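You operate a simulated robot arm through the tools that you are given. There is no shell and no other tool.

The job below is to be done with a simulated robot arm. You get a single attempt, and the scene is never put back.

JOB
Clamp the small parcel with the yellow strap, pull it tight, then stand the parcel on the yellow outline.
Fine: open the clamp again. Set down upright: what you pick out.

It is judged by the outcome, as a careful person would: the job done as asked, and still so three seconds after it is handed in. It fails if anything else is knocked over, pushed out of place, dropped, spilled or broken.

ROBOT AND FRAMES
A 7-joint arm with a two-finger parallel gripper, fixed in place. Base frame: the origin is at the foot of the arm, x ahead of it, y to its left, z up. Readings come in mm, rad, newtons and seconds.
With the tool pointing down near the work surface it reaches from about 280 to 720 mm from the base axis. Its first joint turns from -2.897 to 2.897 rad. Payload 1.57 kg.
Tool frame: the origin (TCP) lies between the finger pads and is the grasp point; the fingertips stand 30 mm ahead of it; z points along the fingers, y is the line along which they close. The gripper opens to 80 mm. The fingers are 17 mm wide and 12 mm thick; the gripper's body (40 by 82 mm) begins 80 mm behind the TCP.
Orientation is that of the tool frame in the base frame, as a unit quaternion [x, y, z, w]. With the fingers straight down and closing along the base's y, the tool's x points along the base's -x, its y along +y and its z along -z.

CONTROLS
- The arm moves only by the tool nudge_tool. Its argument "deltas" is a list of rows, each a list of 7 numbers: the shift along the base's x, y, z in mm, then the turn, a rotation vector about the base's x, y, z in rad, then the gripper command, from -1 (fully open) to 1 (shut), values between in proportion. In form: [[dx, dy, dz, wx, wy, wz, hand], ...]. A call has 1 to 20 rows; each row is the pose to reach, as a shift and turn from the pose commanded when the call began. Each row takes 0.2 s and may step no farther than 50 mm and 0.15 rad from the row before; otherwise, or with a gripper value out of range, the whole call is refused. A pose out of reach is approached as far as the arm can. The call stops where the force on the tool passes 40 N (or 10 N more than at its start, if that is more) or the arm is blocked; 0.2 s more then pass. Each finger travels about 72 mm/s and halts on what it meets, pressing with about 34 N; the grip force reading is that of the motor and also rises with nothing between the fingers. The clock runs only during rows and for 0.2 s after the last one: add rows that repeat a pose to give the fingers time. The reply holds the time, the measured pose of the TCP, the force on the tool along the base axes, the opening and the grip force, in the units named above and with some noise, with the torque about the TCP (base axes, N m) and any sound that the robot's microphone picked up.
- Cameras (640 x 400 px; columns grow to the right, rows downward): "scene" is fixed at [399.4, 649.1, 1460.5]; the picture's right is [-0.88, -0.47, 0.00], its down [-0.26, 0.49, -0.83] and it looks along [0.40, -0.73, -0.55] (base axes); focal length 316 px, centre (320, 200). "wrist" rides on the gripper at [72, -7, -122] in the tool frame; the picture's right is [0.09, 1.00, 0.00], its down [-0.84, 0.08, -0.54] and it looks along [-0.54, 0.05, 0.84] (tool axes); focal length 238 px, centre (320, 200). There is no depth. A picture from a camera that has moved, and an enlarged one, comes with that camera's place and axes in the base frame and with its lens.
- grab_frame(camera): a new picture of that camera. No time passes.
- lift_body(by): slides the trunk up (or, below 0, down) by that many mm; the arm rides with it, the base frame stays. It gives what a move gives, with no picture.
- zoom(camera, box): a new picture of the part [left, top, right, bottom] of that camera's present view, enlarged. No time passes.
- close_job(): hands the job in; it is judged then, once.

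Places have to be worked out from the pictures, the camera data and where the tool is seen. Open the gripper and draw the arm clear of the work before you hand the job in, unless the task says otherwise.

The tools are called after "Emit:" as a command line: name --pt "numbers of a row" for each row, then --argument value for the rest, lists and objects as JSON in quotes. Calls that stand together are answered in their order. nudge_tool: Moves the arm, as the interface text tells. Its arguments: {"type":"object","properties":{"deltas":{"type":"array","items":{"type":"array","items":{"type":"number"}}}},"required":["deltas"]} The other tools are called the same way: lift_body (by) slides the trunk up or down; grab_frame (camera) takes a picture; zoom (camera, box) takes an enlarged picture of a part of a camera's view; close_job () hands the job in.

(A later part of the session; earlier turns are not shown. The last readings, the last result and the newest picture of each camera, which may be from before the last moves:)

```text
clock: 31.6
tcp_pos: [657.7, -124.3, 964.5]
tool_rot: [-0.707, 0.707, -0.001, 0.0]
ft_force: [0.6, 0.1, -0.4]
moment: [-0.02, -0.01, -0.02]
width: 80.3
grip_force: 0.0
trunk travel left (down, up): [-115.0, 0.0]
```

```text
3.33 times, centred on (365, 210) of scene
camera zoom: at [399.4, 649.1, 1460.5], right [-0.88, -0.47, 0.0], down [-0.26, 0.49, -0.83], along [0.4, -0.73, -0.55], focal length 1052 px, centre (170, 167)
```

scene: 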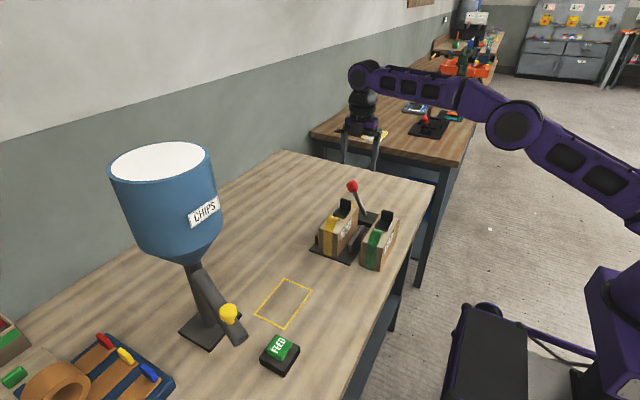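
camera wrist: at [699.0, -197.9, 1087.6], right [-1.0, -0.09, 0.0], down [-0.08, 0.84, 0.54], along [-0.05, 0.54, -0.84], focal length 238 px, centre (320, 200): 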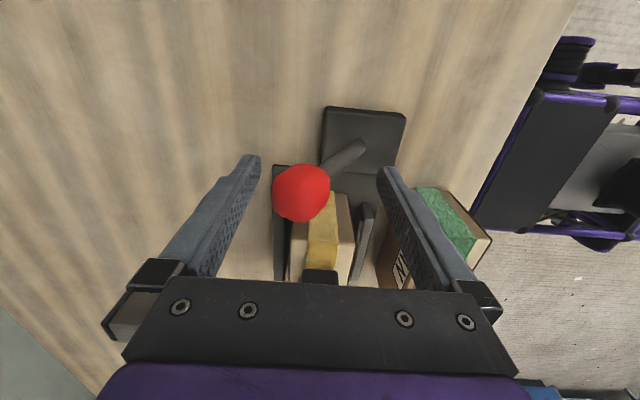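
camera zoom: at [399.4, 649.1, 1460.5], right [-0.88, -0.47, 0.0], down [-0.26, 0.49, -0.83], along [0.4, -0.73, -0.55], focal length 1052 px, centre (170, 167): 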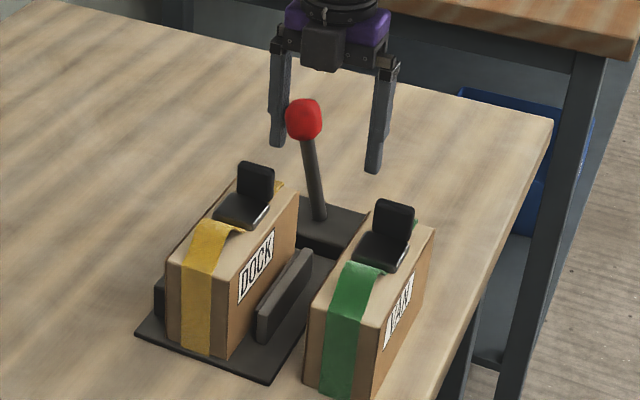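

The lever follows easily and the jaw has started sliding toward the parcel. I'll keep pulling toward -x.

Emit:
nudge_tool --pt "-6 0 0 0 0 0 -1" --pt "-12 0 0 0 0 0 -1" --pt "-18 0 0 0 0 0 -1" --pt "-24 0 0 0 0 0 -1" --pt "-30 0 0 0 0 0 -1"

Emit:
zoom --camera "scene" --box '[310, 150, 420, 270]'

```text
clock: 32.8
tcp_pos: [627.4, -123.7, 966.1]
tool_rot: [0.708, -0.706, 0.0, 0.0]
ft_force: [0.2, 0.5, -0.1]
moment: [0.0, -0.01, 0.0]
width: 80.1
grip_force: 0.1
trunk travel left (down, up): [-115.0, 0.0]
```

```text
3.33 times, centred on (365, 210) of scene
camera zoom: at [399.4, 649.1, 1460.5], right [-0.88, -0.47, 0.0], down [-0.26, 0.49, -0.83], along [0.4, -0.73, -0.55], focal length 1052 px, centre (170, 167)
```

zoom: 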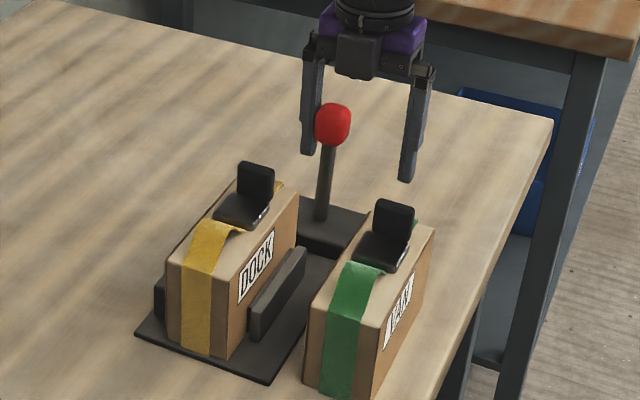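

The lever is past vertical and the jaw is closing in. I'll continue in the same way.

Emit:
nudge_tool --pt "-5 0 0 0 0 0 -1" --pt "-10 0 0 0 0 0 -1" --pt "-15 0 0 0 0 0 -1" --pt "-20 0 0 0 0 0 -1" --pt "-20 0 0 0 0 0 -1"

Emit:
zoom --camera "scene" --box '[310, 150, 420, 270]'

```text
clock: 34.0
tcp_pos: [608.4, -124.1, 965.0]
tool_rot: [-0.707, 0.707, 0.0, 0.0]
ft_force: [-0.1, 0.1, -0.3]
moment: [0.02, -0.01, -0.01]
width: 80.0
grip_force: 0.0
trunk travel left (down, up): [-115.0, 0.0]
```

```text
3.33 times, centred on (365, 210) of scene
camera zoom: at [399.4, 649.1, 1460.5], right [-0.88, -0.47, 0.0], down [-0.26, 0.49, -0.83], along [0.4, -0.73, -0.55], focal length 1052 px, centre (170, 167)
```

zoom: 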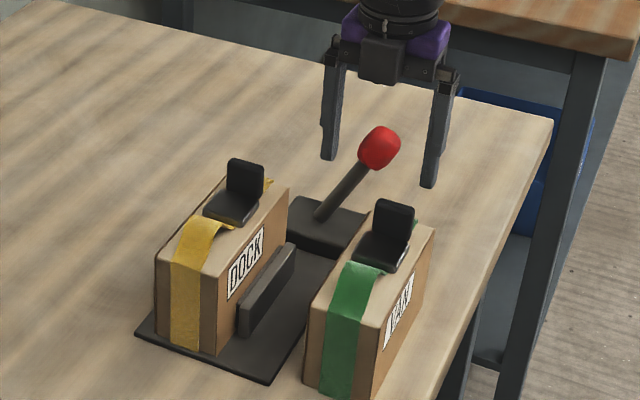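

The lever snapped over to its other end stop, with the knob now near x≈608. The jaw pushed the parcel against the fence, so it's clamped. I'll rise straight up, turn the tool back so it closes along y, and position above the buckle tab to look.

Emit:
nudge_tool --pt "0 0 35 0 0 0 -1" --pt "0 0 75 0 0 0 -1" --pt "5 0 95 0 0 -0.14 -1" --pt "10 8 95 0 0 -0.28 -1" --pt "18 16 95 0 0 -0.42 -1" --pt "26 24 95 0 0 -0.56 -1" --pt "34 32 95 0 0 -0.7 -1" --pt "42 40 95 0 0 -0.84 -1" --pt "50 50 95 0 0 -0.98 -1" --pt "58 60 95 0 0 -1.12 -1" --pt "66 70 95 0 0 -1.26 -1" --pt "72 78 95 0 0 -1.4 -1" --pt "76 82 95 0 0 -1.5 -1" --pt "80 84 95 0 0 -1.5708 -1" --pt "80 84 95 0 0 -1.5708 -1"

Emit:
grab_frame --camera "wrist"

Emit:
grab_frame --camera "scene"

```text
clock: 37.2
tcp_pos: [686.6, -39.4, 1059.2]
tool_rot: [0.001, 1.0, 0.0, 0.001]
ft_force: [-0.1, 1.1, -0.5]
moment: [0.02, -0.01, -0.01]
width: 80.0
grip_force: 0.1
trunk travel left (down, up): [-115.0, 0.0]
```

```text
taken
camera wrist: at [615.4, -49.3, 1180.9], right [-0.09, 1.0, 0.0], down [0.84, 0.08, 0.54], along [0.54, 0.05, -0.84], focal length 238 px, centre (320, 200)
```

wrist: 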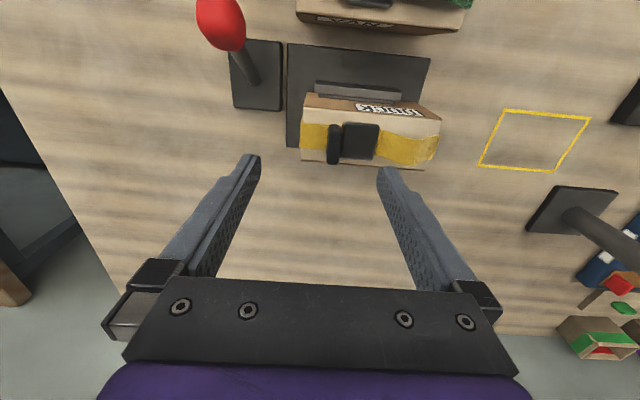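

```text
taken
```

scene: 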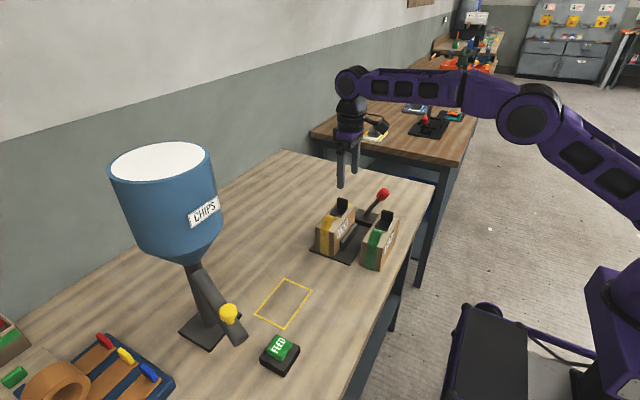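

Now I'll zoom in on the buckle, tab and strap to get the geometry before gripping.

Emit:
zoom --camera "wrist" --box '[270, 70, 460, 190]'

Emit:
zoom --camera "scene" --box '[310, 185, 370, 265]'

```text
3.33 times, centred on (365, 130) of wrist
camera zoom: at [615.4, -49.3, 1180.9], right [-0.09, 1.0, 0.0], down [0.84, 0.08, 0.54], along [0.54, 0.05, -0.84], focal length 794 px, centre (170, 433)
```

zoom: 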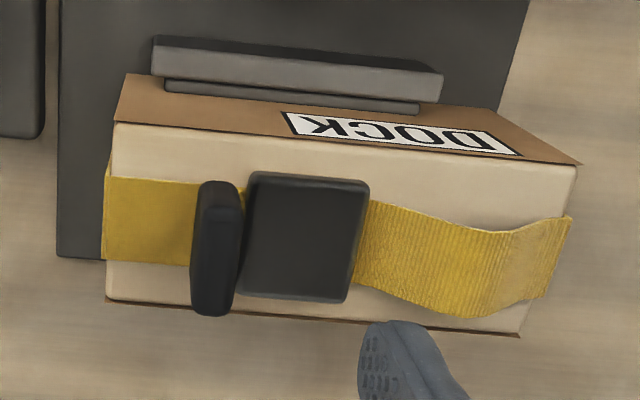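

```text
5.00 times, centred on (340, 225) of scene
camera zoom: at [399.4, 649.1, 1460.5], right [-0.88, -0.47, 0.0], down [-0.26, 0.49, -0.83], along [0.4, -0.73, -0.55], focal length 1578 px, centre (220, 75)
```

zoom: 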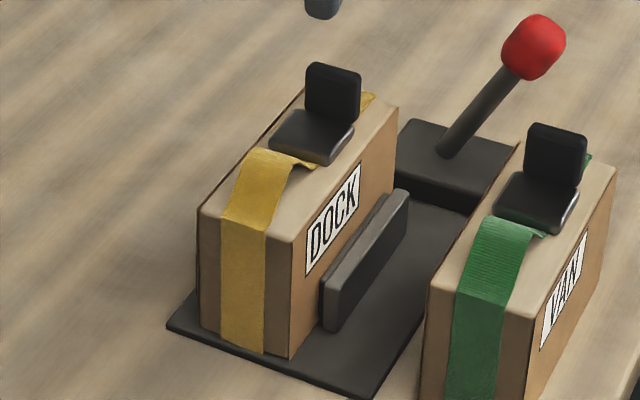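

The parcel is now at about x 664–719, y -61…75. The upright tab is near x≈692, y≈-30 with its top near z≈980, and the strap bows up slack on the +y side of the buckle. I'll lower the open hand to just above the tab and check alignment.

Emit:
nudge_tool --pt "3 9 0 0 0 0 -1" --pt "5 9 -20 0 0 0 -1" --pt "5 9 -36 0 0 0 -1" --pt "5 9 -36 0 0 0 -1"

Emit:
grab_frame --camera "wrist"

Emit:
zoom --camera "scene" --box '[310, 165, 400, 255]'

```text
clock: 38.2
tcp_pos: [690.8, -31.8, 1023.5]
tool_rot: [-0.001, 1.0, 0.0, -0.001]
ft_force: [0.1, 0.0, -0.6]
moment: [-0.04, 0.03, -0.01]
width: 79.8
grip_force: 0.1
trunk travel left (down, up): [-115.0, 0.0]
```

```text
taken
camera wrist: at [619.7, -40.4, 1145.1], right [-0.09, 1.0, 0.0], down [0.84, 0.08, 0.54], along [0.54, 0.05, -0.84], focal length 238 px, centre (320, 200)
```

wrist: 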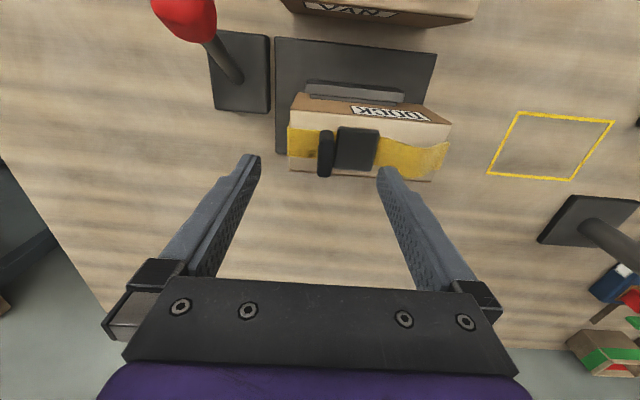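

```text
4.44 times, centred on (355, 210) of scene
camera zoom: at [399.4, 649.1, 1460.5], right [-0.88, -0.47, 0.0], down [-0.26, 0.49, -0.83], along [0.4, -0.73, -0.55], focal length 1403 px, centre (164, 156)
```

zoom: 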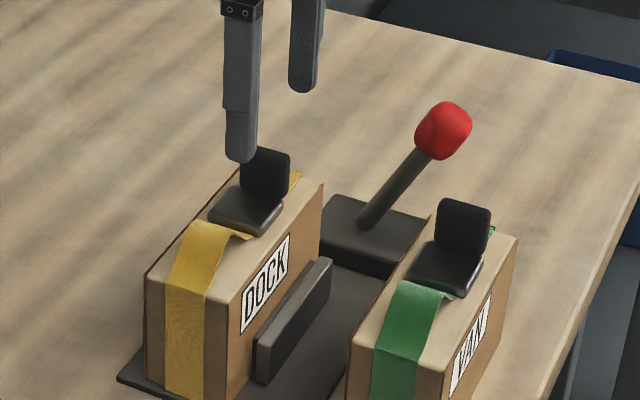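

The tab is centred at about (692,-31), between z≈952 and 977, and the hand is centred on it. I'll descend so the fingertips stop just above the buckle slab (TCP z≈988), then look before closing.

Emit:
nudge_tool --pt "1 0 -12 0 0 0 -1" --pt "1 0 -24 0 0 0 -1" --pt "1 0 -35 0 0 0 -1" --pt "1 0 -35 0 0 0 -0.4" --pt "1 0 -35 0 0 0 -0.2" --pt "1 0 -35 0 0 0 -0.2"

Emit:
grab_frame --camera "wrist"

Emit:
zoom --camera "scene" --box '[310, 165, 380, 245]'

```text
clock: 39.6
tcp_pos: [691.6, -32.7, 990.3]
tool_rot: [0.0, 1.0, 0.0, 0.0]
ft_force: [-0.3, -0.2, -0.2]
moment: [0.01, 0.0, 0.04]
width: 47.9
grip_force: 0.0
trunk travel left (down, up): [-115.0, 0.0]
```

```text
taken
camera wrist: at [621.0, -40.5, 1111.4], right [-0.09, 1.0, 0.0], down [0.84, 0.08, 0.54], along [0.54, 0.05, -0.84], focal length 238 px, centre (320, 200)
```

wrist: 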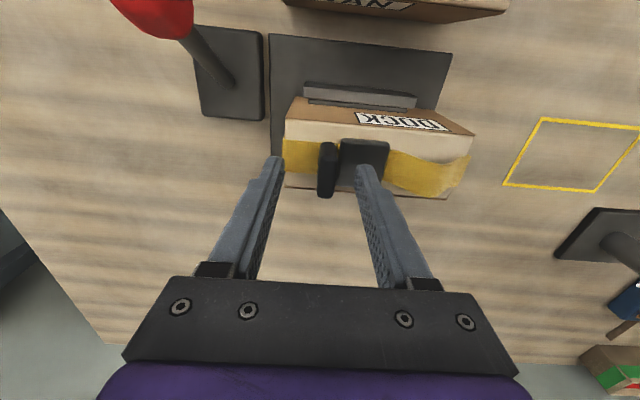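

```text
5.00 times, centred on (345, 205) of scene
camera zoom: at [399.4, 649.1, 1460.5], right [-0.88, -0.47, 0.0], down [-0.26, 0.49, -0.83], along [0.4, -0.73, -0.55], focal length 1578 px, centre (195, 175)
```

zoom: 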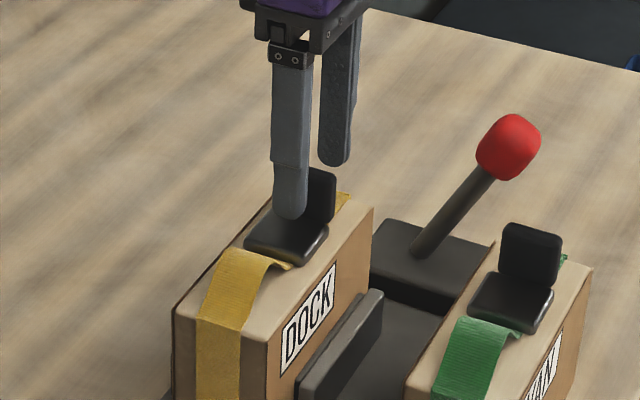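

Fingertips are just above the slab and no force is felt. The tab sits about 3 mm toward +y from the hand's centre, so I'll shift by that and close on it.

Emit:
nudge_tool --pt "0 3 -1 0 0 0 -0.2" --pt "0 3 -1 0 0 0 0.2" --pt "0 3 -1 0 0 0 0.5" --pt "0 3 -1 0 0 0 1" --pt "0 3 -1 0 0 0 1" --pt "0 3 -1 0 0 0 1"

Emit:
grab_frame --camera "wrist"

Emit:
zoom --camera "scene" --box '[310, 165, 380, 245]'

```text
clock: 41.0
tcp_pos: [693.8, -29.0, 988.8]
tool_rot: [0.0, 1.0, 0.0, 0.0]
ft_force: [-1.0, 2.2, -0.2]
moment: [0.01, -0.03, -0.02]
width: 11.1
grip_force: 28.5
trunk travel left (down, up): [-115.0, 0.0]
```

```text
taken
camera wrist: at [621.5, -37.3, 1110.5], right [-0.09, 1.0, 0.0], down [0.84, 0.08, 0.54], along [0.54, 0.05, -0.84], focal length 238 px, centre (320, 200)
```

wrist: 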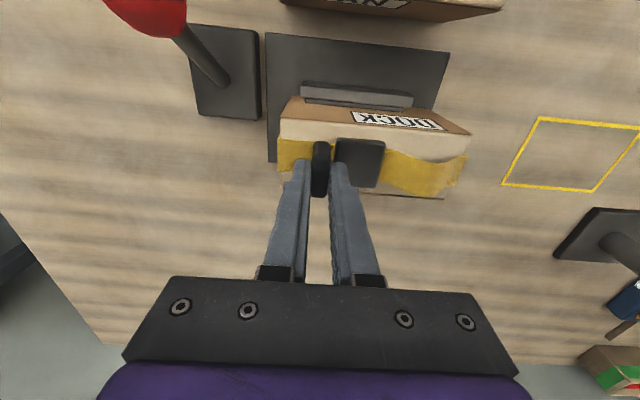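

```text
5.00 times, centred on (345, 205) of scene
camera zoom: at [399.4, 649.1, 1460.5], right [-0.88, -0.47, 0.0], down [-0.26, 0.49, -0.83], along [0.4, -0.73, -0.55], focal length 1578 px, centre (195, 175)
```

zoom: 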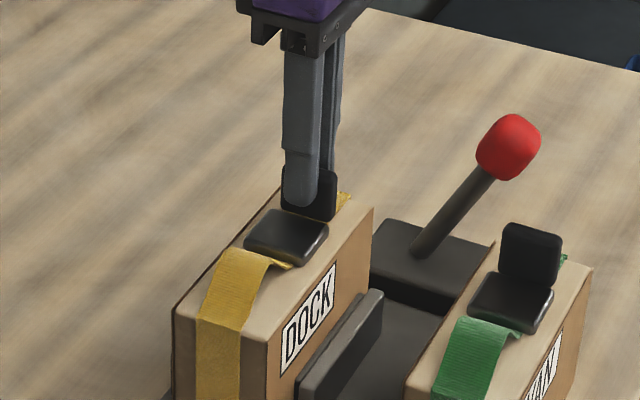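

The tab is held (11 mm thick). I'll pull it gently toward -y in small steps and read the resistance.

Emit:
nudge_tool --pt "0 -3 0 0 0 0 1" --pt "0 -6 0 0 0 0 1" --pt "0 -9 0 0 0 0 1" --pt "0 -12 0 0 0 0 1"

Emit:
grab_frame --camera "wrist"

Emit:
zoom --camera "scene" --box '[310, 165, 380, 245]'

```text
clock: 42.0
tcp_pos: [692.1, -40.3, 988.9]
tool_rot: [0.0, 1.0, 0.0, 0.001]
ft_force: [-1.1, 4.0, 6.0]
moment: [0.13, 0.24, -0.02]
width: 11.0
grip_force: 28.1
trunk travel left (down, up): [-115.0, 0.0]
```

```text
taken
camera wrist: at [621.3, -48.9, 1110.4], right [-0.09, 1.0, 0.0], down [0.84, 0.08, 0.54], along [0.54, 0.05, -0.84], focal length 238 px, centre (320, 200)
```

wrist: 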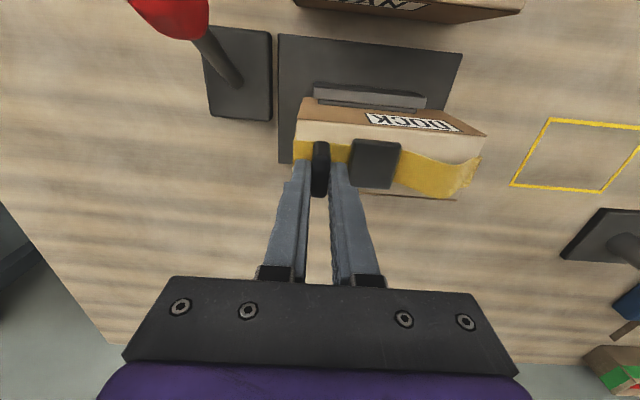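

```text
5.00 times, centred on (345, 205) of scene
camera zoom: at [399.4, 649.1, 1460.5], right [-0.88, -0.47, 0.0], down [-0.26, 0.49, -0.83], along [0.4, -0.73, -0.55], focal length 1578 px, centre (195, 175)
```

zoom: 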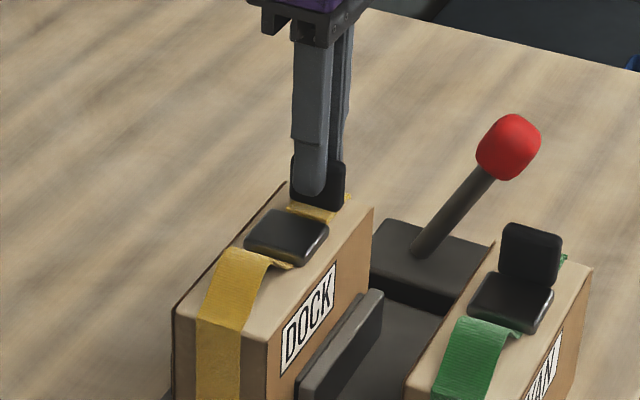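

The tab slides away from the buckle with about 4 N of resistance, and the parcel holds firm in the clamp. I'll keep pulling.

Emit:
nudge_tool --pt "0 -3 0 0 0 0 1" --pt "0 -6 0 0 0 0 1" --pt "0 -9 0 0 0 0 1" --pt "0 -12 0 0 0 0 1"

Emit:
zoom --camera "scene" --box '[310, 165, 380, 245]'

```text
clock: 43.0
tcp_pos: [694.2, -51.2, 989.2]
tool_rot: [0.0, 1.0, 0.0, 0.002]
ft_force: [3.4, 5.1, 11.8]
moment: [0.17, 0.05, 0.04]
width: 10.8
grip_force: 28.8
trunk travel left (down, up): [-115.0, 0.0]
```

```text
5.00 times, centred on (345, 205) of scene
camera zoom: at [399.4, 649.1, 1460.5], right [-0.88, -0.47, 0.0], down [-0.26, 0.49, -0.83], along [0.4, -0.73, -0.55], focal length 1578 px, centre (195, 175)
```

zoom: 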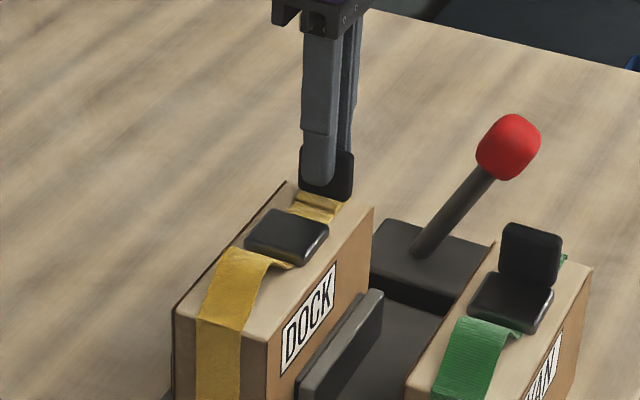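

The pull is working, at about 5 N along y, but an upward force of 12 N is building, so the tab's path seems to rise slightly. I'll let the hand rise a couple of millimetres and see whether that relieves it.

Emit:
nudge_tool --pt "0 0 1 0 0 0 1" --pt "0 0 2 0 0 0 1" --pt "0 0 2 0 0 0 1"

Emit:
zoom --camera "wrist" --box '[260, 80, 500, 220]'

```text
clock: 43.8
tcp_pos: [694.6, -51.6, 988.9]
tool_rot: [0.0, 1.0, 0.0, 0.0]
ft_force: [7.0, 5.3, 1.5]
moment: [0.12, -0.89, 0.0]
width: 10.8
grip_force: 29.2
trunk travel left (down, up): [-115.0, 0.0]
```

```text
2.67 times, centred on (380, 150) of wrist
camera zoom: at [621.5, -60.5, 1110.4], right [-0.09, 1.0, 0.0], down [0.84, 0.08, 0.54], along [0.54, 0.05, -0.84], focal length 636 px, centre (160, 333)
```

zoom: 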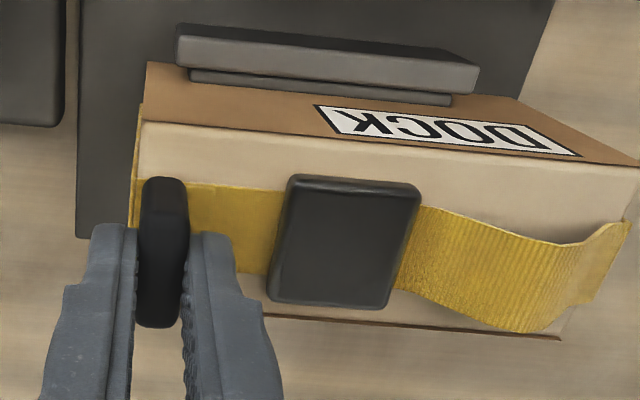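

Raising the command 2 mm relieved the vertical force, so the tab simply slides level. I'll add 1 mm in x to relieve the side load and continue pulling toward -y.

Emit:
nudge_tool --pt "1 -3 0 0 0 0 1" --pt "1 -6 0 0 0 0 1" --pt "1 -9 0 0 0 0 1" --pt "1 -9 0 0 0 0 1"

Emit:
zoom --camera "wrist" --box '[260, 80, 500, 220]'

Emit:
zoom --camera "scene" --box '[310, 165, 380, 245]'

```text
clock: 44.8
tcp_pos: [693.4, -62.1, 989.6]
tool_rot: [0.0, 1.0, -0.001, -0.002]
ft_force: [-7.1, 6.2, -5.2]
moment: [0.2, 0.4, -0.02]
width: 10.7
grip_force: 28.2
trunk travel left (down, up): [-115.0, 0.0]
```

```text
2.67 times, centred on (380, 150) of wrist
camera zoom: at [622.2, -69.9, 1110.8], right [-0.09, 1.0, 0.0], down [0.84, 0.08, 0.54], along [0.54, 0.05, -0.84], focal length 636 px, centre (160, 333)
```

zoom: 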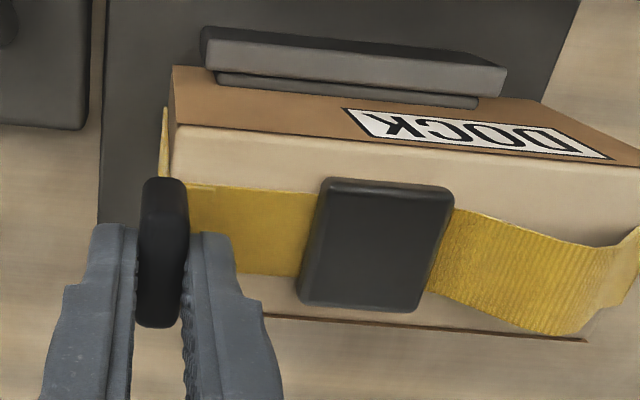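

```text
5.00 times, centred on (345, 205) of scene
camera zoom: at [399.4, 649.1, 1460.5], right [-0.88, -0.47, 0.0], down [-0.26, 0.49, -0.83], along [0.4, -0.73, -0.55], focal length 1578 px, centre (195, 175)
```

zoom: 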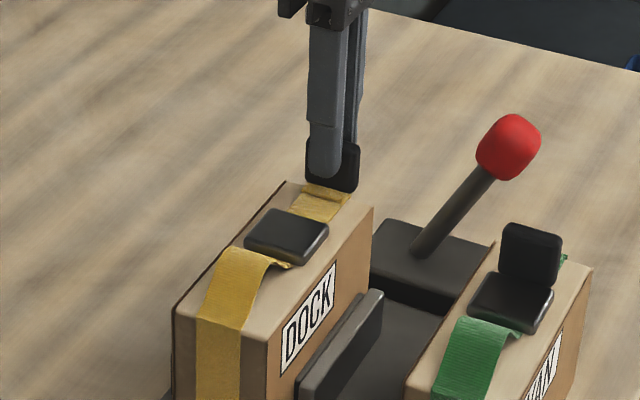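

Resistance is rising gradually (4→6 N) and nothing has hit a stop yet. I'll ease x back half a millimetre and pull further, a few millimetres at a time.

Emit:
nudge_tool --pt "-0.5 -3 -0.5 0 0 0 1" --pt "-0.5 -6 -0.5 0 0 0 1" --pt "-0.5 -8 -0.5 0 0 0 1" --pt "-0.5 -8 -0.5 0 0 0 1"

Emit:
zoom --camera "wrist" --box '[260, 80, 500, 220]'

Emit:
zoom --camera "scene" --box '[310, 165, 380, 245]'

```text
clock: 45.8
tcp_pos: [693.5, -69.4, 988.5]
tool_rot: [0.0, 1.0, 0.0, -0.001]
ft_force: [-6.2, 8.0, -8.9]
moment: [0.24, 0.46, -0.01]
width: 11.1
grip_force: 28.7
trunk travel left (down, up): [-115.0, 0.0]
```

```text
2.67 times, centred on (380, 150) of wrist
camera zoom: at [621.8, -78.0, 1110.7], right [-0.09, 1.0, 0.0], down [0.84, 0.08, 0.54], along [0.54, 0.05, -0.84], focal length 636 px, centre (160, 333)
```

zoom: 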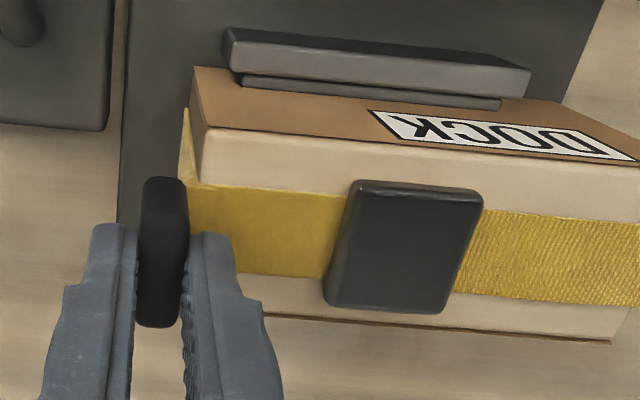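

```text
5.00 times, centred on (345, 205) of scene
camera zoom: at [399.4, 649.1, 1460.5], right [-0.88, -0.47, 0.0], down [-0.26, 0.49, -0.83], along [0.4, -0.73, -0.55], focal length 1578 px, centre (195, 175)
```

zoom: 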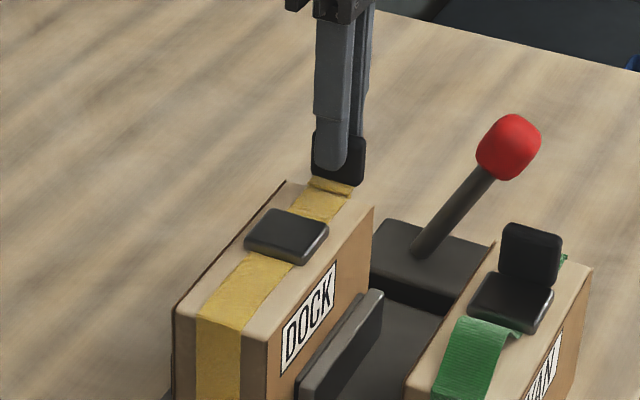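

The bow in the strap has vanished and it now lies flat on both sides of the buckle. I'll take up a few more millimetres to confirm it's firm.

Emit:
nudge_tool --pt "0 -1.5 0.5 0 0 0 1" --pt "0 -3 0.5 0 0 0 1" --pt "0 -3 0.5 0 0 0 1"

Emit:
zoom --camera "wrist" --box '[260, 80, 500, 220]'

```text
clock: 46.6
tcp_pos: [694.1, -72.2, 988.9]
tool_rot: [0.0, 1.0, 0.0, -0.001]
ft_force: [-6.3, 8.9, -11.1]
moment: [0.24, 0.42, 0.02]
width: 10.8
grip_force: 28.8
trunk travel left (down, up): [-115.0, 0.0]
```

```text
2.67 times, centred on (380, 150) of wrist
camera zoom: at [621.9, -81.2, 1110.9], right [-0.09, 1.0, 0.0], down [0.84, 0.08, 0.54], along [0.54, 0.05, -0.84], focal length 636 px, centre (160, 333)
```

zoom: 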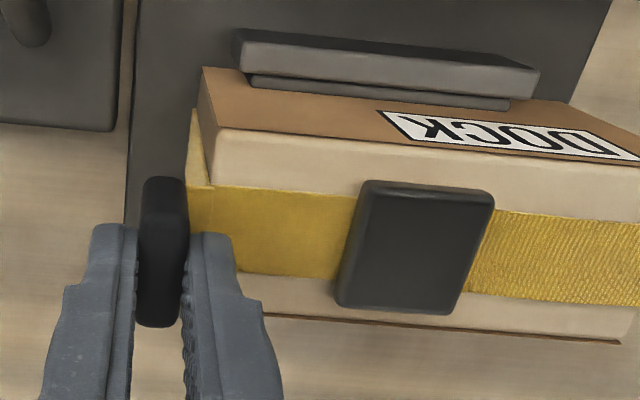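

The strap is flat and the force is still rising only gently (9 N). I'll correct the vertical offset and pull a bit more to find whether there is a firm stop.

Emit:
nudge_tool --pt "-0.5 -1.5 -1 0 0 0 1" --pt "-0.5 -3 -1 0 0 0 1" --pt "-0.5 -4 -1 0 0 0 1" --pt "-0.5 -4 -1 0 0 0 1"

Emit:
zoom --camera "scene" --box '[310, 165, 380, 245]'

```text
clock: 47.6
tcp_pos: [693.2, -76.0, 990.0]
tool_rot: [0.0, 1.0, -0.001, 0.002]
ft_force: [-5.1, 8.6, -3.6]
moment: [0.23, 0.37, 0.02]
width: 11.1
grip_force: 28.6
trunk travel left (down, up): [-115.0, 0.0]
```

```text
5.00 times, centred on (345, 205) of scene
camera zoom: at [399.4, 649.1, 1460.5], right [-0.88, -0.47, 0.0], down [-0.26, 0.49, -0.83], along [0.4, -0.73, -0.55], focal length 1578 px, centre (195, 175)
```

zoom: 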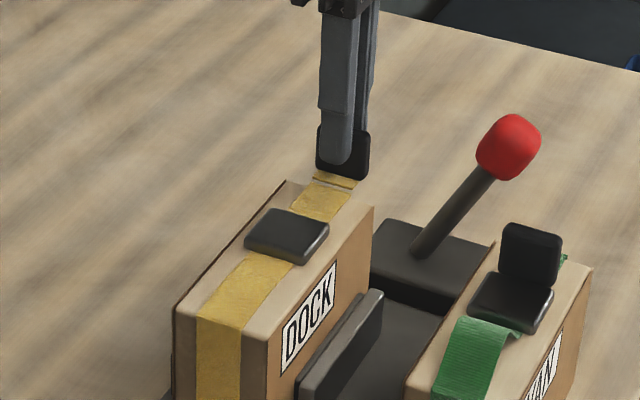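

There's still no hard stop, and the parcel hasn't moved. I'll continue a few more millimetres.

Emit:
nudge_tool --pt "0 -2 0 0 0 0 1" --pt "0 -4 0 0 0 0 1" --pt "0 -6 0 0 0 0 1" --pt "0 -6 0 0 0 0 1"

Emit:
zoom --camera "scene" --box '[310, 165, 380, 245]'

Emit:
zoom --camera "wrist" --box '[260, 80, 500, 220]'

```text
clock: 48.6
tcp_pos: [693.6, -79.7, 988.4]
tool_rot: [0.0, 1.0, 0.0, 0.001]
ft_force: [-4.0, 12.9, -3.8]
moment: [0.61, -0.16, -0.01]
width: 10.9
grip_force: 28.8
trunk travel left (down, up): [-115.0, 0.0]
```

```text
5.00 times, centred on (345, 205) of scene
camera zoom: at [399.4, 649.1, 1460.5], right [-0.88, -0.47, 0.0], down [-0.26, 0.49, -0.83], along [0.4, -0.73, -0.55], focal length 1578 px, centre (195, 175)
```

zoom: 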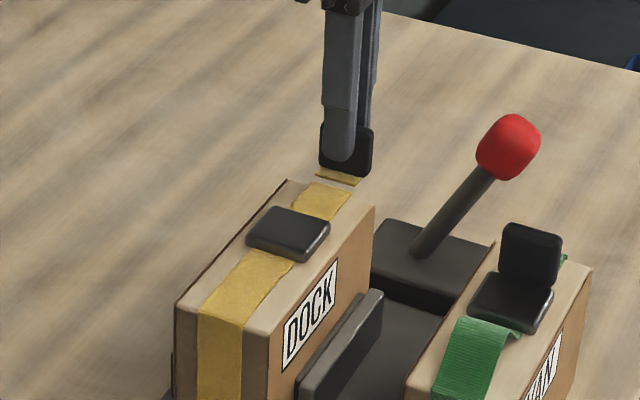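

```text
2.67 times, centred on (380, 150) of wrist
camera zoom: at [621.7, -89.6, 1110.4], right [-0.09, 1.0, 0.0], down [0.84, 0.08, 0.54], along [0.54, 0.05, -0.84], focal length 636 px, centre (160, 333)
```

zoom: 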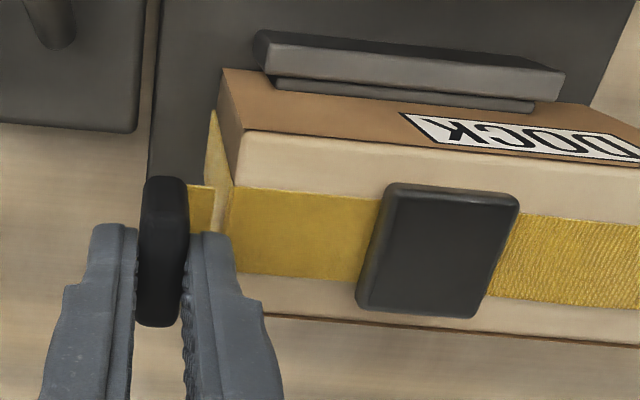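

The pull now meets a firm stop (13 N) and the parcel itself just began to creep by about 1 mm, so the strap is tight. I'll relax the pull, open the fingers and rise off the tab.

Emit:
nudge_tool --pt "0 2 0 0 0 0 1" --pt "0 2.5 0 0 0 0 0.6" --pt "0 2.5 0 0 0 0 0.2" --pt "0 2.5 0 0 0 0 0.2" --pt "0 2.5 20 0 0 0 0.2" --pt "0 2.5 50 0 0 0 0.2" --pt "0 2.5 80 0 0 0 0.2"

Emit:
grab_frame --camera "wrist"

Emit:
zoom --camera "scene" --box '[310, 165, 380, 265]'

```text
clock: 50.2
tcp_pos: [693.8, -81.0, 1069.2]
tool_rot: [-0.001, 1.0, 0.0, 0.001]
ft_force: [0.1, -1.1, -0.3]
moment: [-0.01, 0.01, 0.01]
width: 32.2
grip_force: 0.2
trunk travel left (down, up): [-115.0, 0.0]
```

```text
taken
camera wrist: at [621.8, -89.6, 1190.9], right [-0.09, 1.0, 0.0], down [0.84, 0.08, 0.54], along [0.54, 0.05, -0.84], focal length 238 px, centre (320, 200)
```

wrist: 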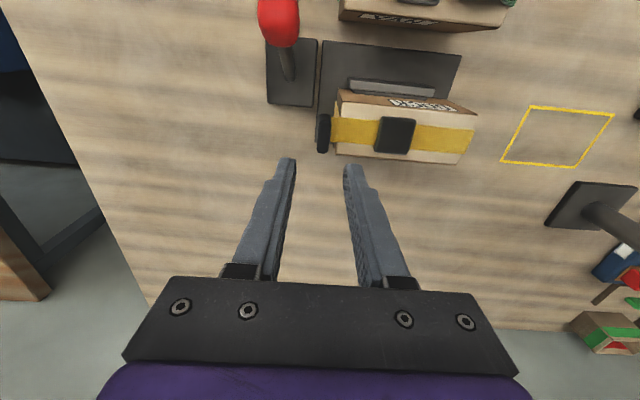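

```text
4.00 times, centred on (345, 215) of scene
camera zoom: at [399.4, 649.1, 1460.5], right [-0.88, -0.47, 0.0], down [-0.26, 0.49, -0.83], along [0.4, -0.73, -0.55], focal length 1262 px, centre (220, 140)
```

zoom: 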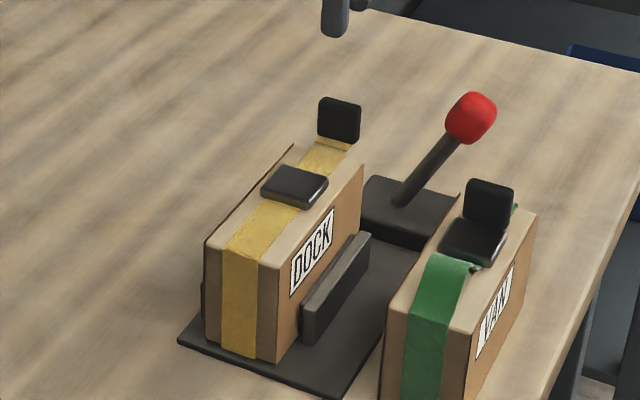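

The strap stayed tight, with the tab out at its end and the strap lying flat. Next I'll open the clamp: turn the tool back to close along x and come over the knob at about (608,-124).

Emit:
nudge_tool --pt "-5 0 0 0 0 0.14 0.2" --pt "-12 -4 0 0 0 0.28 0" --pt "-20 -8 0 0 0 0.42 -0.3" --pt "-28 -12 0 0 0 0.56 -0.6" --pt "-36 -16 0 0 0 0.7 -0.6" --pt "-44 -20 0 0 0 0.84 -0.6" --pt "-52 -24 0 0 0 0.98 -0.6" --pt "-60 -28 0 0 0 1.12 -0.6" --pt "-68 -34 0 0 0 1.26 -0.6" --pt "-76 -38 0 0 0 1.4 -0.6" --pt "-82 -42 0 0 0 1.5 -0.6" --pt "-86 -43 0 0 0 1.5708 -0.6" --pt "-86 -43 0 0 0 1.5708 -0.6"

Emit:
grab_frame --camera "wrist"

```text
clock: 53.0
tcp_pos: [607.0, -124.0, 1069.0]
tool_rot: [0.708, -0.706, -0.001, 0.0]
ft_force: [-0.5, -0.7, -0.6]
moment: [0.0, -0.03, 0.0]
width: 64.0
grip_force: 0.0
trunk travel left (down, up): [-115.0, 0.0]
```

```text
taken
camera wrist: at [614.2, -197.6, 1190.2], right [-1.0, -0.09, 0.0], down [-0.08, 0.84, 0.54], along [-0.05, 0.54, -0.84], focal length 238 px, centre (320, 200)
```

wrist: 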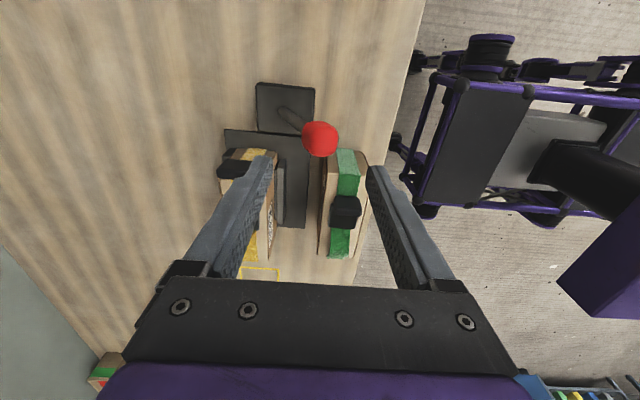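

The knob is centred under the open fingers (x≈607.5, y≈-123). I'll descend to cage it.

Emit:
nudge_tool --pt "0 0 -40 0 0 0 -0.6" --pt "0 0 -75 0 0 0 -0.6" --pt "0 0 -103 0 0 0 -0.6" --pt "0 0 -103 0 0 0 -0.6"

Emit:
zoom --camera "scene" --box '[310, 150, 420, 270]'

```text
clock: 54.0
tcp_pos: [607.8, -123.3, 965.9]
tool_rot: [-0.707, 0.707, -0.001, 0.0]
ft_force: [0.6, -0.2, -0.3]
moment: [0.01, -0.03, 0.01]
width: 64.1
grip_force: 0.1
trunk travel left (down, up): [-115.0, 0.0]
```

```text
3.33 times, centred on (365, 210) of scene
camera zoom: at [399.4, 649.1, 1460.5], right [-0.88, -0.47, 0.0], down [-0.26, 0.49, -0.83], along [0.4, -0.73, -0.55], focal length 1052 px, centre (170, 167)
```

zoom: 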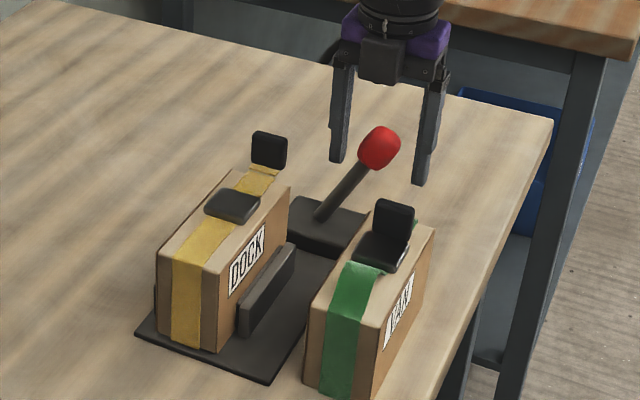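

The knob is caged. I'll push it back toward +x in steps to open the clamp.

Emit:
nudge_tool --pt "8 0 0 0 0 0 -0.6" --pt "16 0 0 0 0 0 -0.6" --pt "24 0 0 0 0 0 -0.6" --pt "31 0 0 0 0 0 -0.6" --pt "38 0 0 0 0 0 -0.6"

Emit:
nudge_tool --pt "6 0 0 0 0 0 -0.6" --pt "12 0 0 0 0 0 -0.6" --pt "18 0 0 0 0 0 -0.6" --pt "24 0 0 0 0 0 -0.6" --pt "30 0 0 0 0 0 -0.6"

Emit:
zoom --camera "scene" --box '[310, 150, 420, 270]'

```text
clock: 55.2
tcp_pos: [645.6, -124.5, 966.0]
tool_rot: [0.707, -0.707, 0.0, 0.0]
ft_force: [-0.8, 0.2, 0.2]
moment: [0.03, 0.01, -0.02]
width: 64.4
grip_force: 0.4
trunk travel left (down, up): [-115.0, 0.0]
```

```text
clock: 56.4
tcp_pos: [674.1, -123.4, 967.0]
tool_rot: [0.707, -0.707, 0.0, 0.0]
ft_force: [-1.1, 0.4, -0.4]
moment: [-0.02, 0.01, 0.02]
width: 63.8
grip_force: 0.1
trunk travel left (down, up): [-115.0, 0.0]
```

```text
3.33 times, centred on (365, 210) of scene
camera zoom: at [399.4, 649.1, 1460.5], right [-0.88, -0.47, 0.0], down [-0.26, 0.49, -0.83], along [0.4, -0.73, -0.55], focal length 1052 px, centre (170, 167)
```

zoom: 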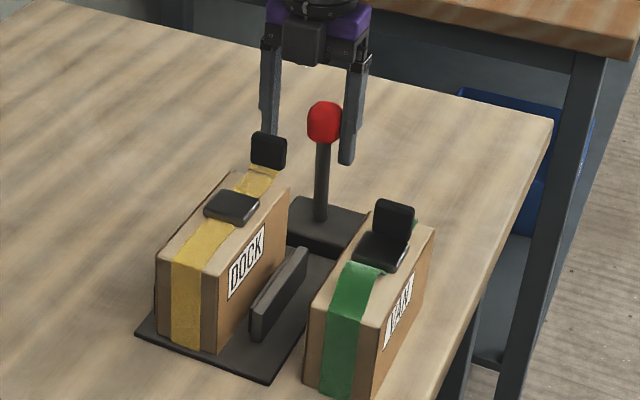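

The lever is upright and the jaw is backing off the parcel, so I'll push on past centre.

Emit:
nudge_tool --pt "6 0 0 0 0 0 -0.6" --pt "12 0 0 0 0 0 -0.6" --pt "18 0 0 0 0 0 -0.6" --pt "24 0 0 0 0 0 -0.6" --pt "28 0 0 0 0 0 -0.6"

Emit:
zoom --camera "scene" --box '[310, 150, 420, 270]'

Emit:
grab_frame --camera "wrist"

```text
clock: 57.6
tcp_pos: [703.7, -123.4, 966.4]
tool_rot: [-0.707, 0.707, -0.001, 0.0]
ft_force: [-0.4, 0.8, -0.4]
moment: [0.01, 0.02, -0.02]
width: 64.1
grip_force: 0.1
trunk travel left (down, up): [-115.0, 0.0]
```

```text
3.33 times, centred on (365, 210) of scene
camera zoom: at [399.4, 649.1, 1460.5], right [-0.88, -0.47, 0.0], down [-0.26, 0.49, -0.83], along [0.4, -0.73, -0.55], focal length 1052 px, centre (170, 167)
```

zoom: 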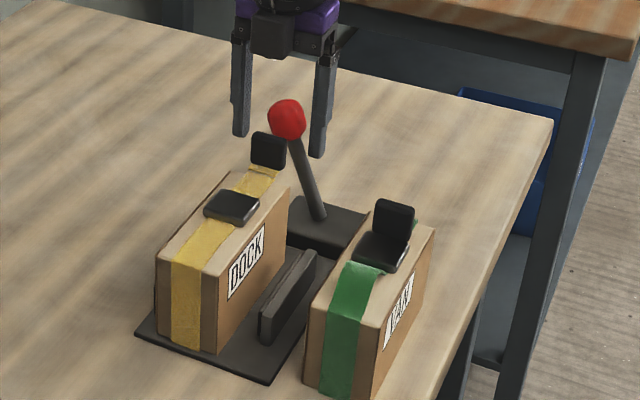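

```text
taken
camera wrist: at [709.8, -196.6, 1087.4], right [-1.0, -0.09, 0.0], down [-0.08, 0.84, 0.54], along [-0.05, 0.54, -0.84], focal length 238 px, centre (320, 200)
```

wrist: 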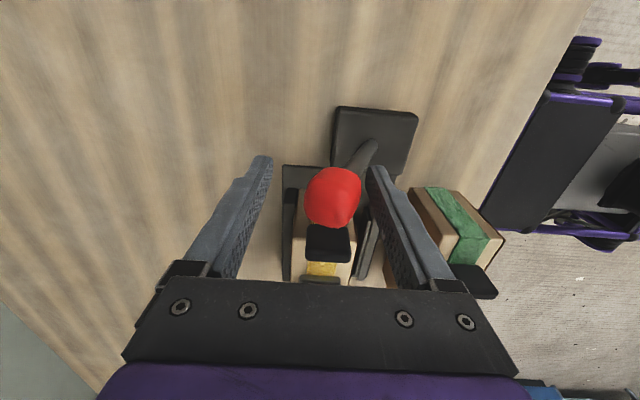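

The lever is past centre and the jaw is nearly fully back. I'll narrow the fingers so the near one nudges the knob the last few millimetres to its open stop.

Emit:
nudge_tool --pt "0 0 0 0 0 0 -0.3" --pt "0 0 0 0 0 0 0" --pt "0 0 0 0 0 0 0.12" --pt "0 0 0 0 0 0 0.12"

Emit:
zoom --camera "scene" --box '[310, 150, 420, 270]'

```text
clock: 58.6
tcp_pos: [701.6, -123.7, 967.0]
tool_rot: [-0.707, 0.707, 0.0, -0.001]
ft_force: [-4.9, 0.6, 5.7]
moment: [0.08, 0.93, 0.09]
width: 42.5
grip_force: 44.7
trunk travel left (down, up): [-115.0, 0.0]
```

```text
3.33 times, centred on (365, 210) of scene
camera zoom: at [399.4, 649.1, 1460.5], right [-0.88, -0.47, 0.0], down [-0.26, 0.49, -0.83], along [0.4, -0.73, -0.55], focal length 1052 px, centre (170, 167)
```

zoom: 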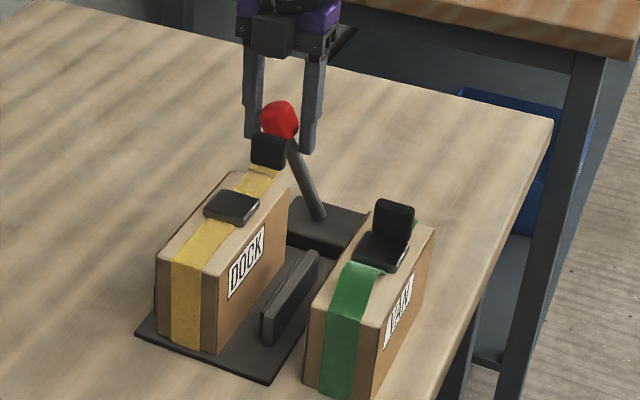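

The lever is at its open stop (the knob is where it started) and the fingers now just meet it on both sides. I'll open again and rise clear.

Emit:
nudge_tool --pt "0 0 0 0 0 0 -0.3" --pt "0 0 0 0 0 0 -0.8" --pt "0 0 0 0 0 0 -1" --pt "-5 0 30 0 0 0 -1" --pt "-10 0 70 0 0 0 -1" --pt "-10 0 100 0 0 0 -1" --pt "-10 0 100 0 0 0 -1"

Emit:
grab_frame --camera "wrist"

Emit:
zoom --camera "scene" --box '[310, 165, 400, 265]'

```text
clock: 60.2
tcp_pos: [691.9, -123.0, 1064.7]
tool_rot: [-0.707, 0.707, 0.0, 0.0]
ft_force: [-0.6, 0.6, 0.2]
moment: [-0.01, 0.0, -0.03]
width: 79.9
grip_force: 0.2
trunk travel left (down, up): [-115.0, 0.0]
```

```text
taken
camera wrist: at [698.9, -196.7, 1187.6], right [-1.0, -0.09, 0.0], down [-0.08, 0.84, 0.54], along [-0.05, 0.54, -0.84], focal length 238 px, centre (320, 200)
```

wrist: 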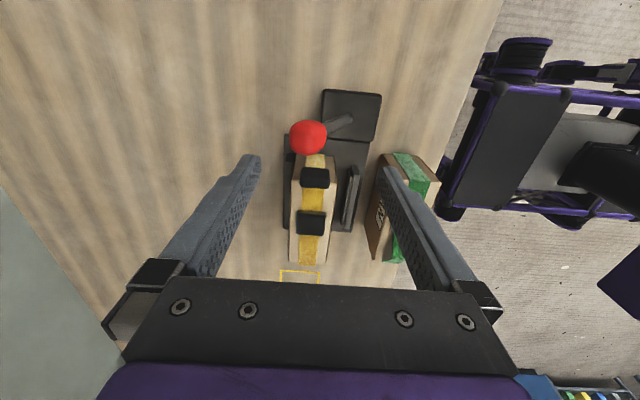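

```text
4.00 times, centred on (355, 215) of scene
camera zoom: at [399.4, 649.1, 1460.5], right [-0.88, -0.47, 0.0], down [-0.26, 0.49, -0.83], along [0.4, -0.73, -0.55], focal length 1262 px, centre (180, 140)
```

zoom: 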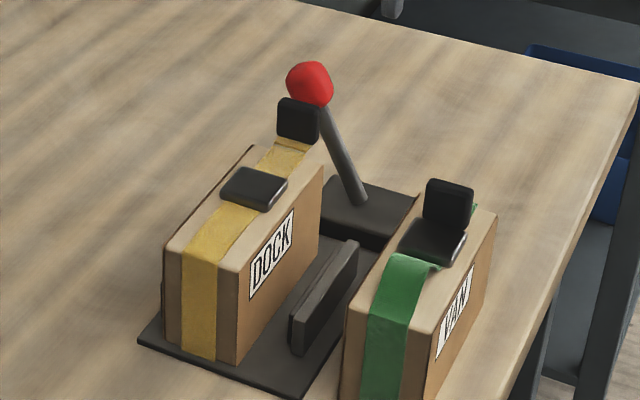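

The clamp is open and the parcel stands free against the fence. Before picking it up, I'll test with the empty hand that a 15° lean about base x lets the tool reach the outline at placing height.

Emit:
nudge_tool --pt "0 45 0 0 0 0 -1" --pt "0 90 0 0 0 0 -1" --pt "0 135 0 0 0 0 -1" --pt "0 180 0 0 0 0 -1" --pt "-10 225 0 0 0 0 -1" --pt "-20 270 0 0.1 0 0 -1" --pt "-20 300 -10 0.2 0 0 -1" --pt "-20 320 -45 0.2618 0 0 -1" --pt "-10 340 -80 0.2618 0 0 -1" --pt "0 355 -110 0.2618 0 0 -1" --pt "6 365 -135 0.2618 0 0 -1" --pt "12 368 -136 0.2618 0 0 -1" --pt "12 368 -136 0.2618 0 0 -1"

Emit:
grab_frame --camera "wrist"

Emit:
grab_frame --camera "scene"

```text
clock: 63.0
tcp_pos: [705.8, 243.5, 930.0]
tool_rot: [-0.701, 0.701, 0.093, 0.092]
ft_force: [-0.2, -0.8, -0.7]
moment: [0.01, 0.0, 0.01]
width: 80.0
grip_force: 0.0
trunk travel left (down, up): [-115.0, 0.0]
```

```text
taken
camera wrist: at [711.8, 141.8, 1028.1], right [-1.0, -0.09, -0.02], down [-0.08, 0.67, 0.74], along [-0.05, 0.74, -0.67], focal length 238 px, centre (320, 200)
```

wrist: 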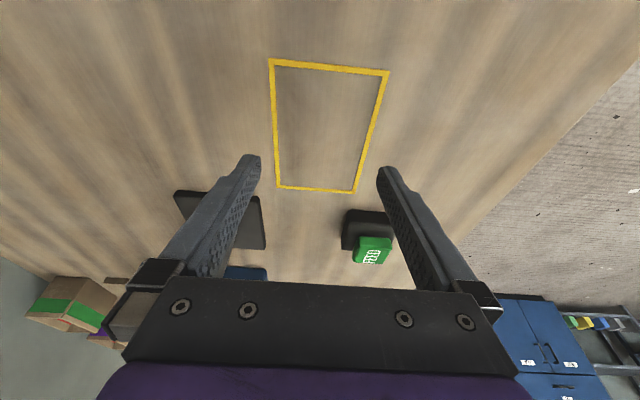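

```text
taken
```

scene: 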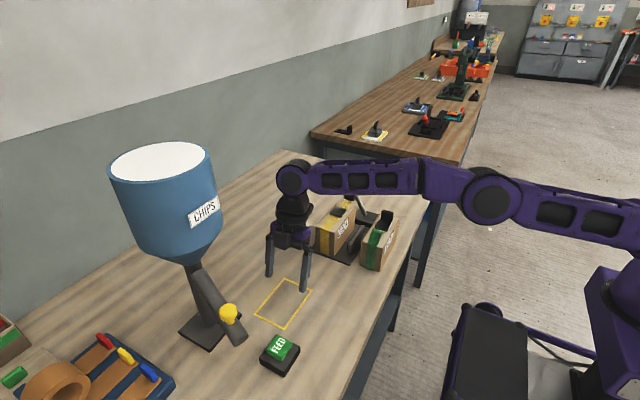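

The leaned tool reaches (705.8,243.5,930) with no complaint. From this view the outline centre is at about (704,261). I'll check the remaining margin by going to y≈260 and z≈922.

Emit:
nudge_tool --pt "0 6 0 0 0 0 -1" --pt "0 12 0 0 0 0 -1" --pt "0 17 0 0 0 0 -1" --pt "0 17 -8 0 0 0 -1" --pt "0 17 -8 0 0 0 -1"

```text
clock: 64.2
tcp_pos: [703.0, 260.8, 922.4]
tool_rot: [-0.701, 0.701, 0.093, 0.092]
ft_force: [0.0, -0.5, -0.1]
moment: [-0.01, -0.01, 0.02]
width: 80.2
grip_force: 0.2
out of reach, approached as far as the arm can: row 3
trunk travel left (down, up): [-115.0, 0.0]
```

The full reach is confirmed at placing height. Now I'll go back, keeping the lean, to hover above the parcel in the open clamp and measure its exact position.

Emit:
nudge_tool --pt "-8 -15 40 0 0 0 -1" --pt "-12 -40 80 0 0 0 -1" --pt "-13 -85 90 0 0 0 -1" --pt "-13 -130 90 0 0 0 -1" --pt "-13 -175 90 0 0 0 -1" --pt "-13 -220 90 0 0 0 -1" --pt "-13 -262 90 0 0 0 -1" --pt "-13 -262 90 0 0 0 -1"

Emit:
grab_frame --camera "wrist"

Emit:
zoom --camera "scene" --box '[290, 165, 400, 265]'

```text
clock: 66.0
tcp_pos: [691.3, -1.4, 1011.4]
tool_rot: [0.701, -0.701, -0.093, -0.092]
ft_force: [0.4, 0.3, -0.1]
moment: [0.03, 0.04, 0.01]
width: 80.1
grip_force: 0.0
trunk travel left (down, up): [-115.0, 0.0]
```

```text
taken
camera wrist: at [699.0, -104.5, 1110.5], right [-1.0, -0.09, -0.02], down [-0.08, 0.67, 0.74], along [-0.05, 0.74, -0.67], focal length 238 px, centre (320, 200)
```

wrist: 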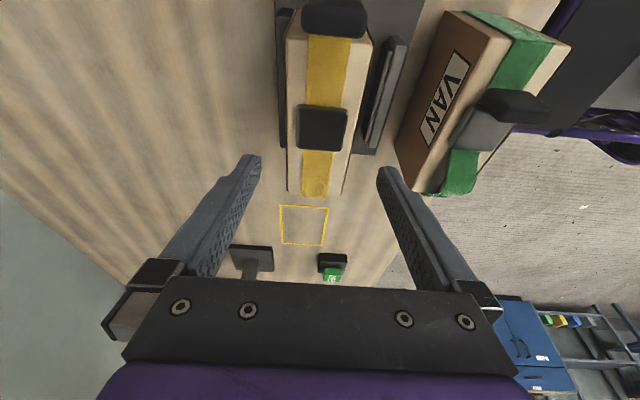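

```text
4.00 times, centred on (345, 215) of scene
camera zoom: at [399.4, 649.1, 1460.5], right [-0.88, -0.47, 0.0], down [-0.26, 0.49, -0.83], along [0.4, -0.73, -0.55], focal length 1262 px, centre (220, 140)
```

zoom: 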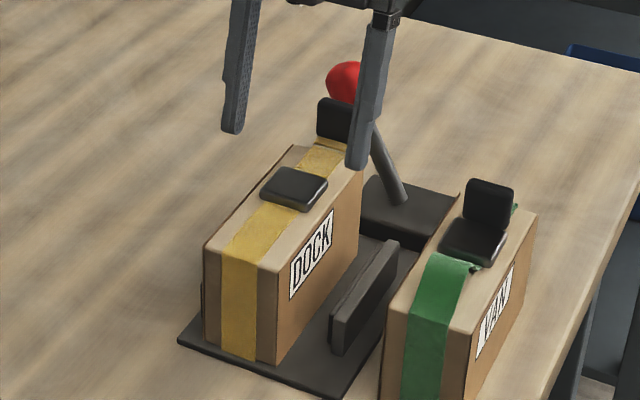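

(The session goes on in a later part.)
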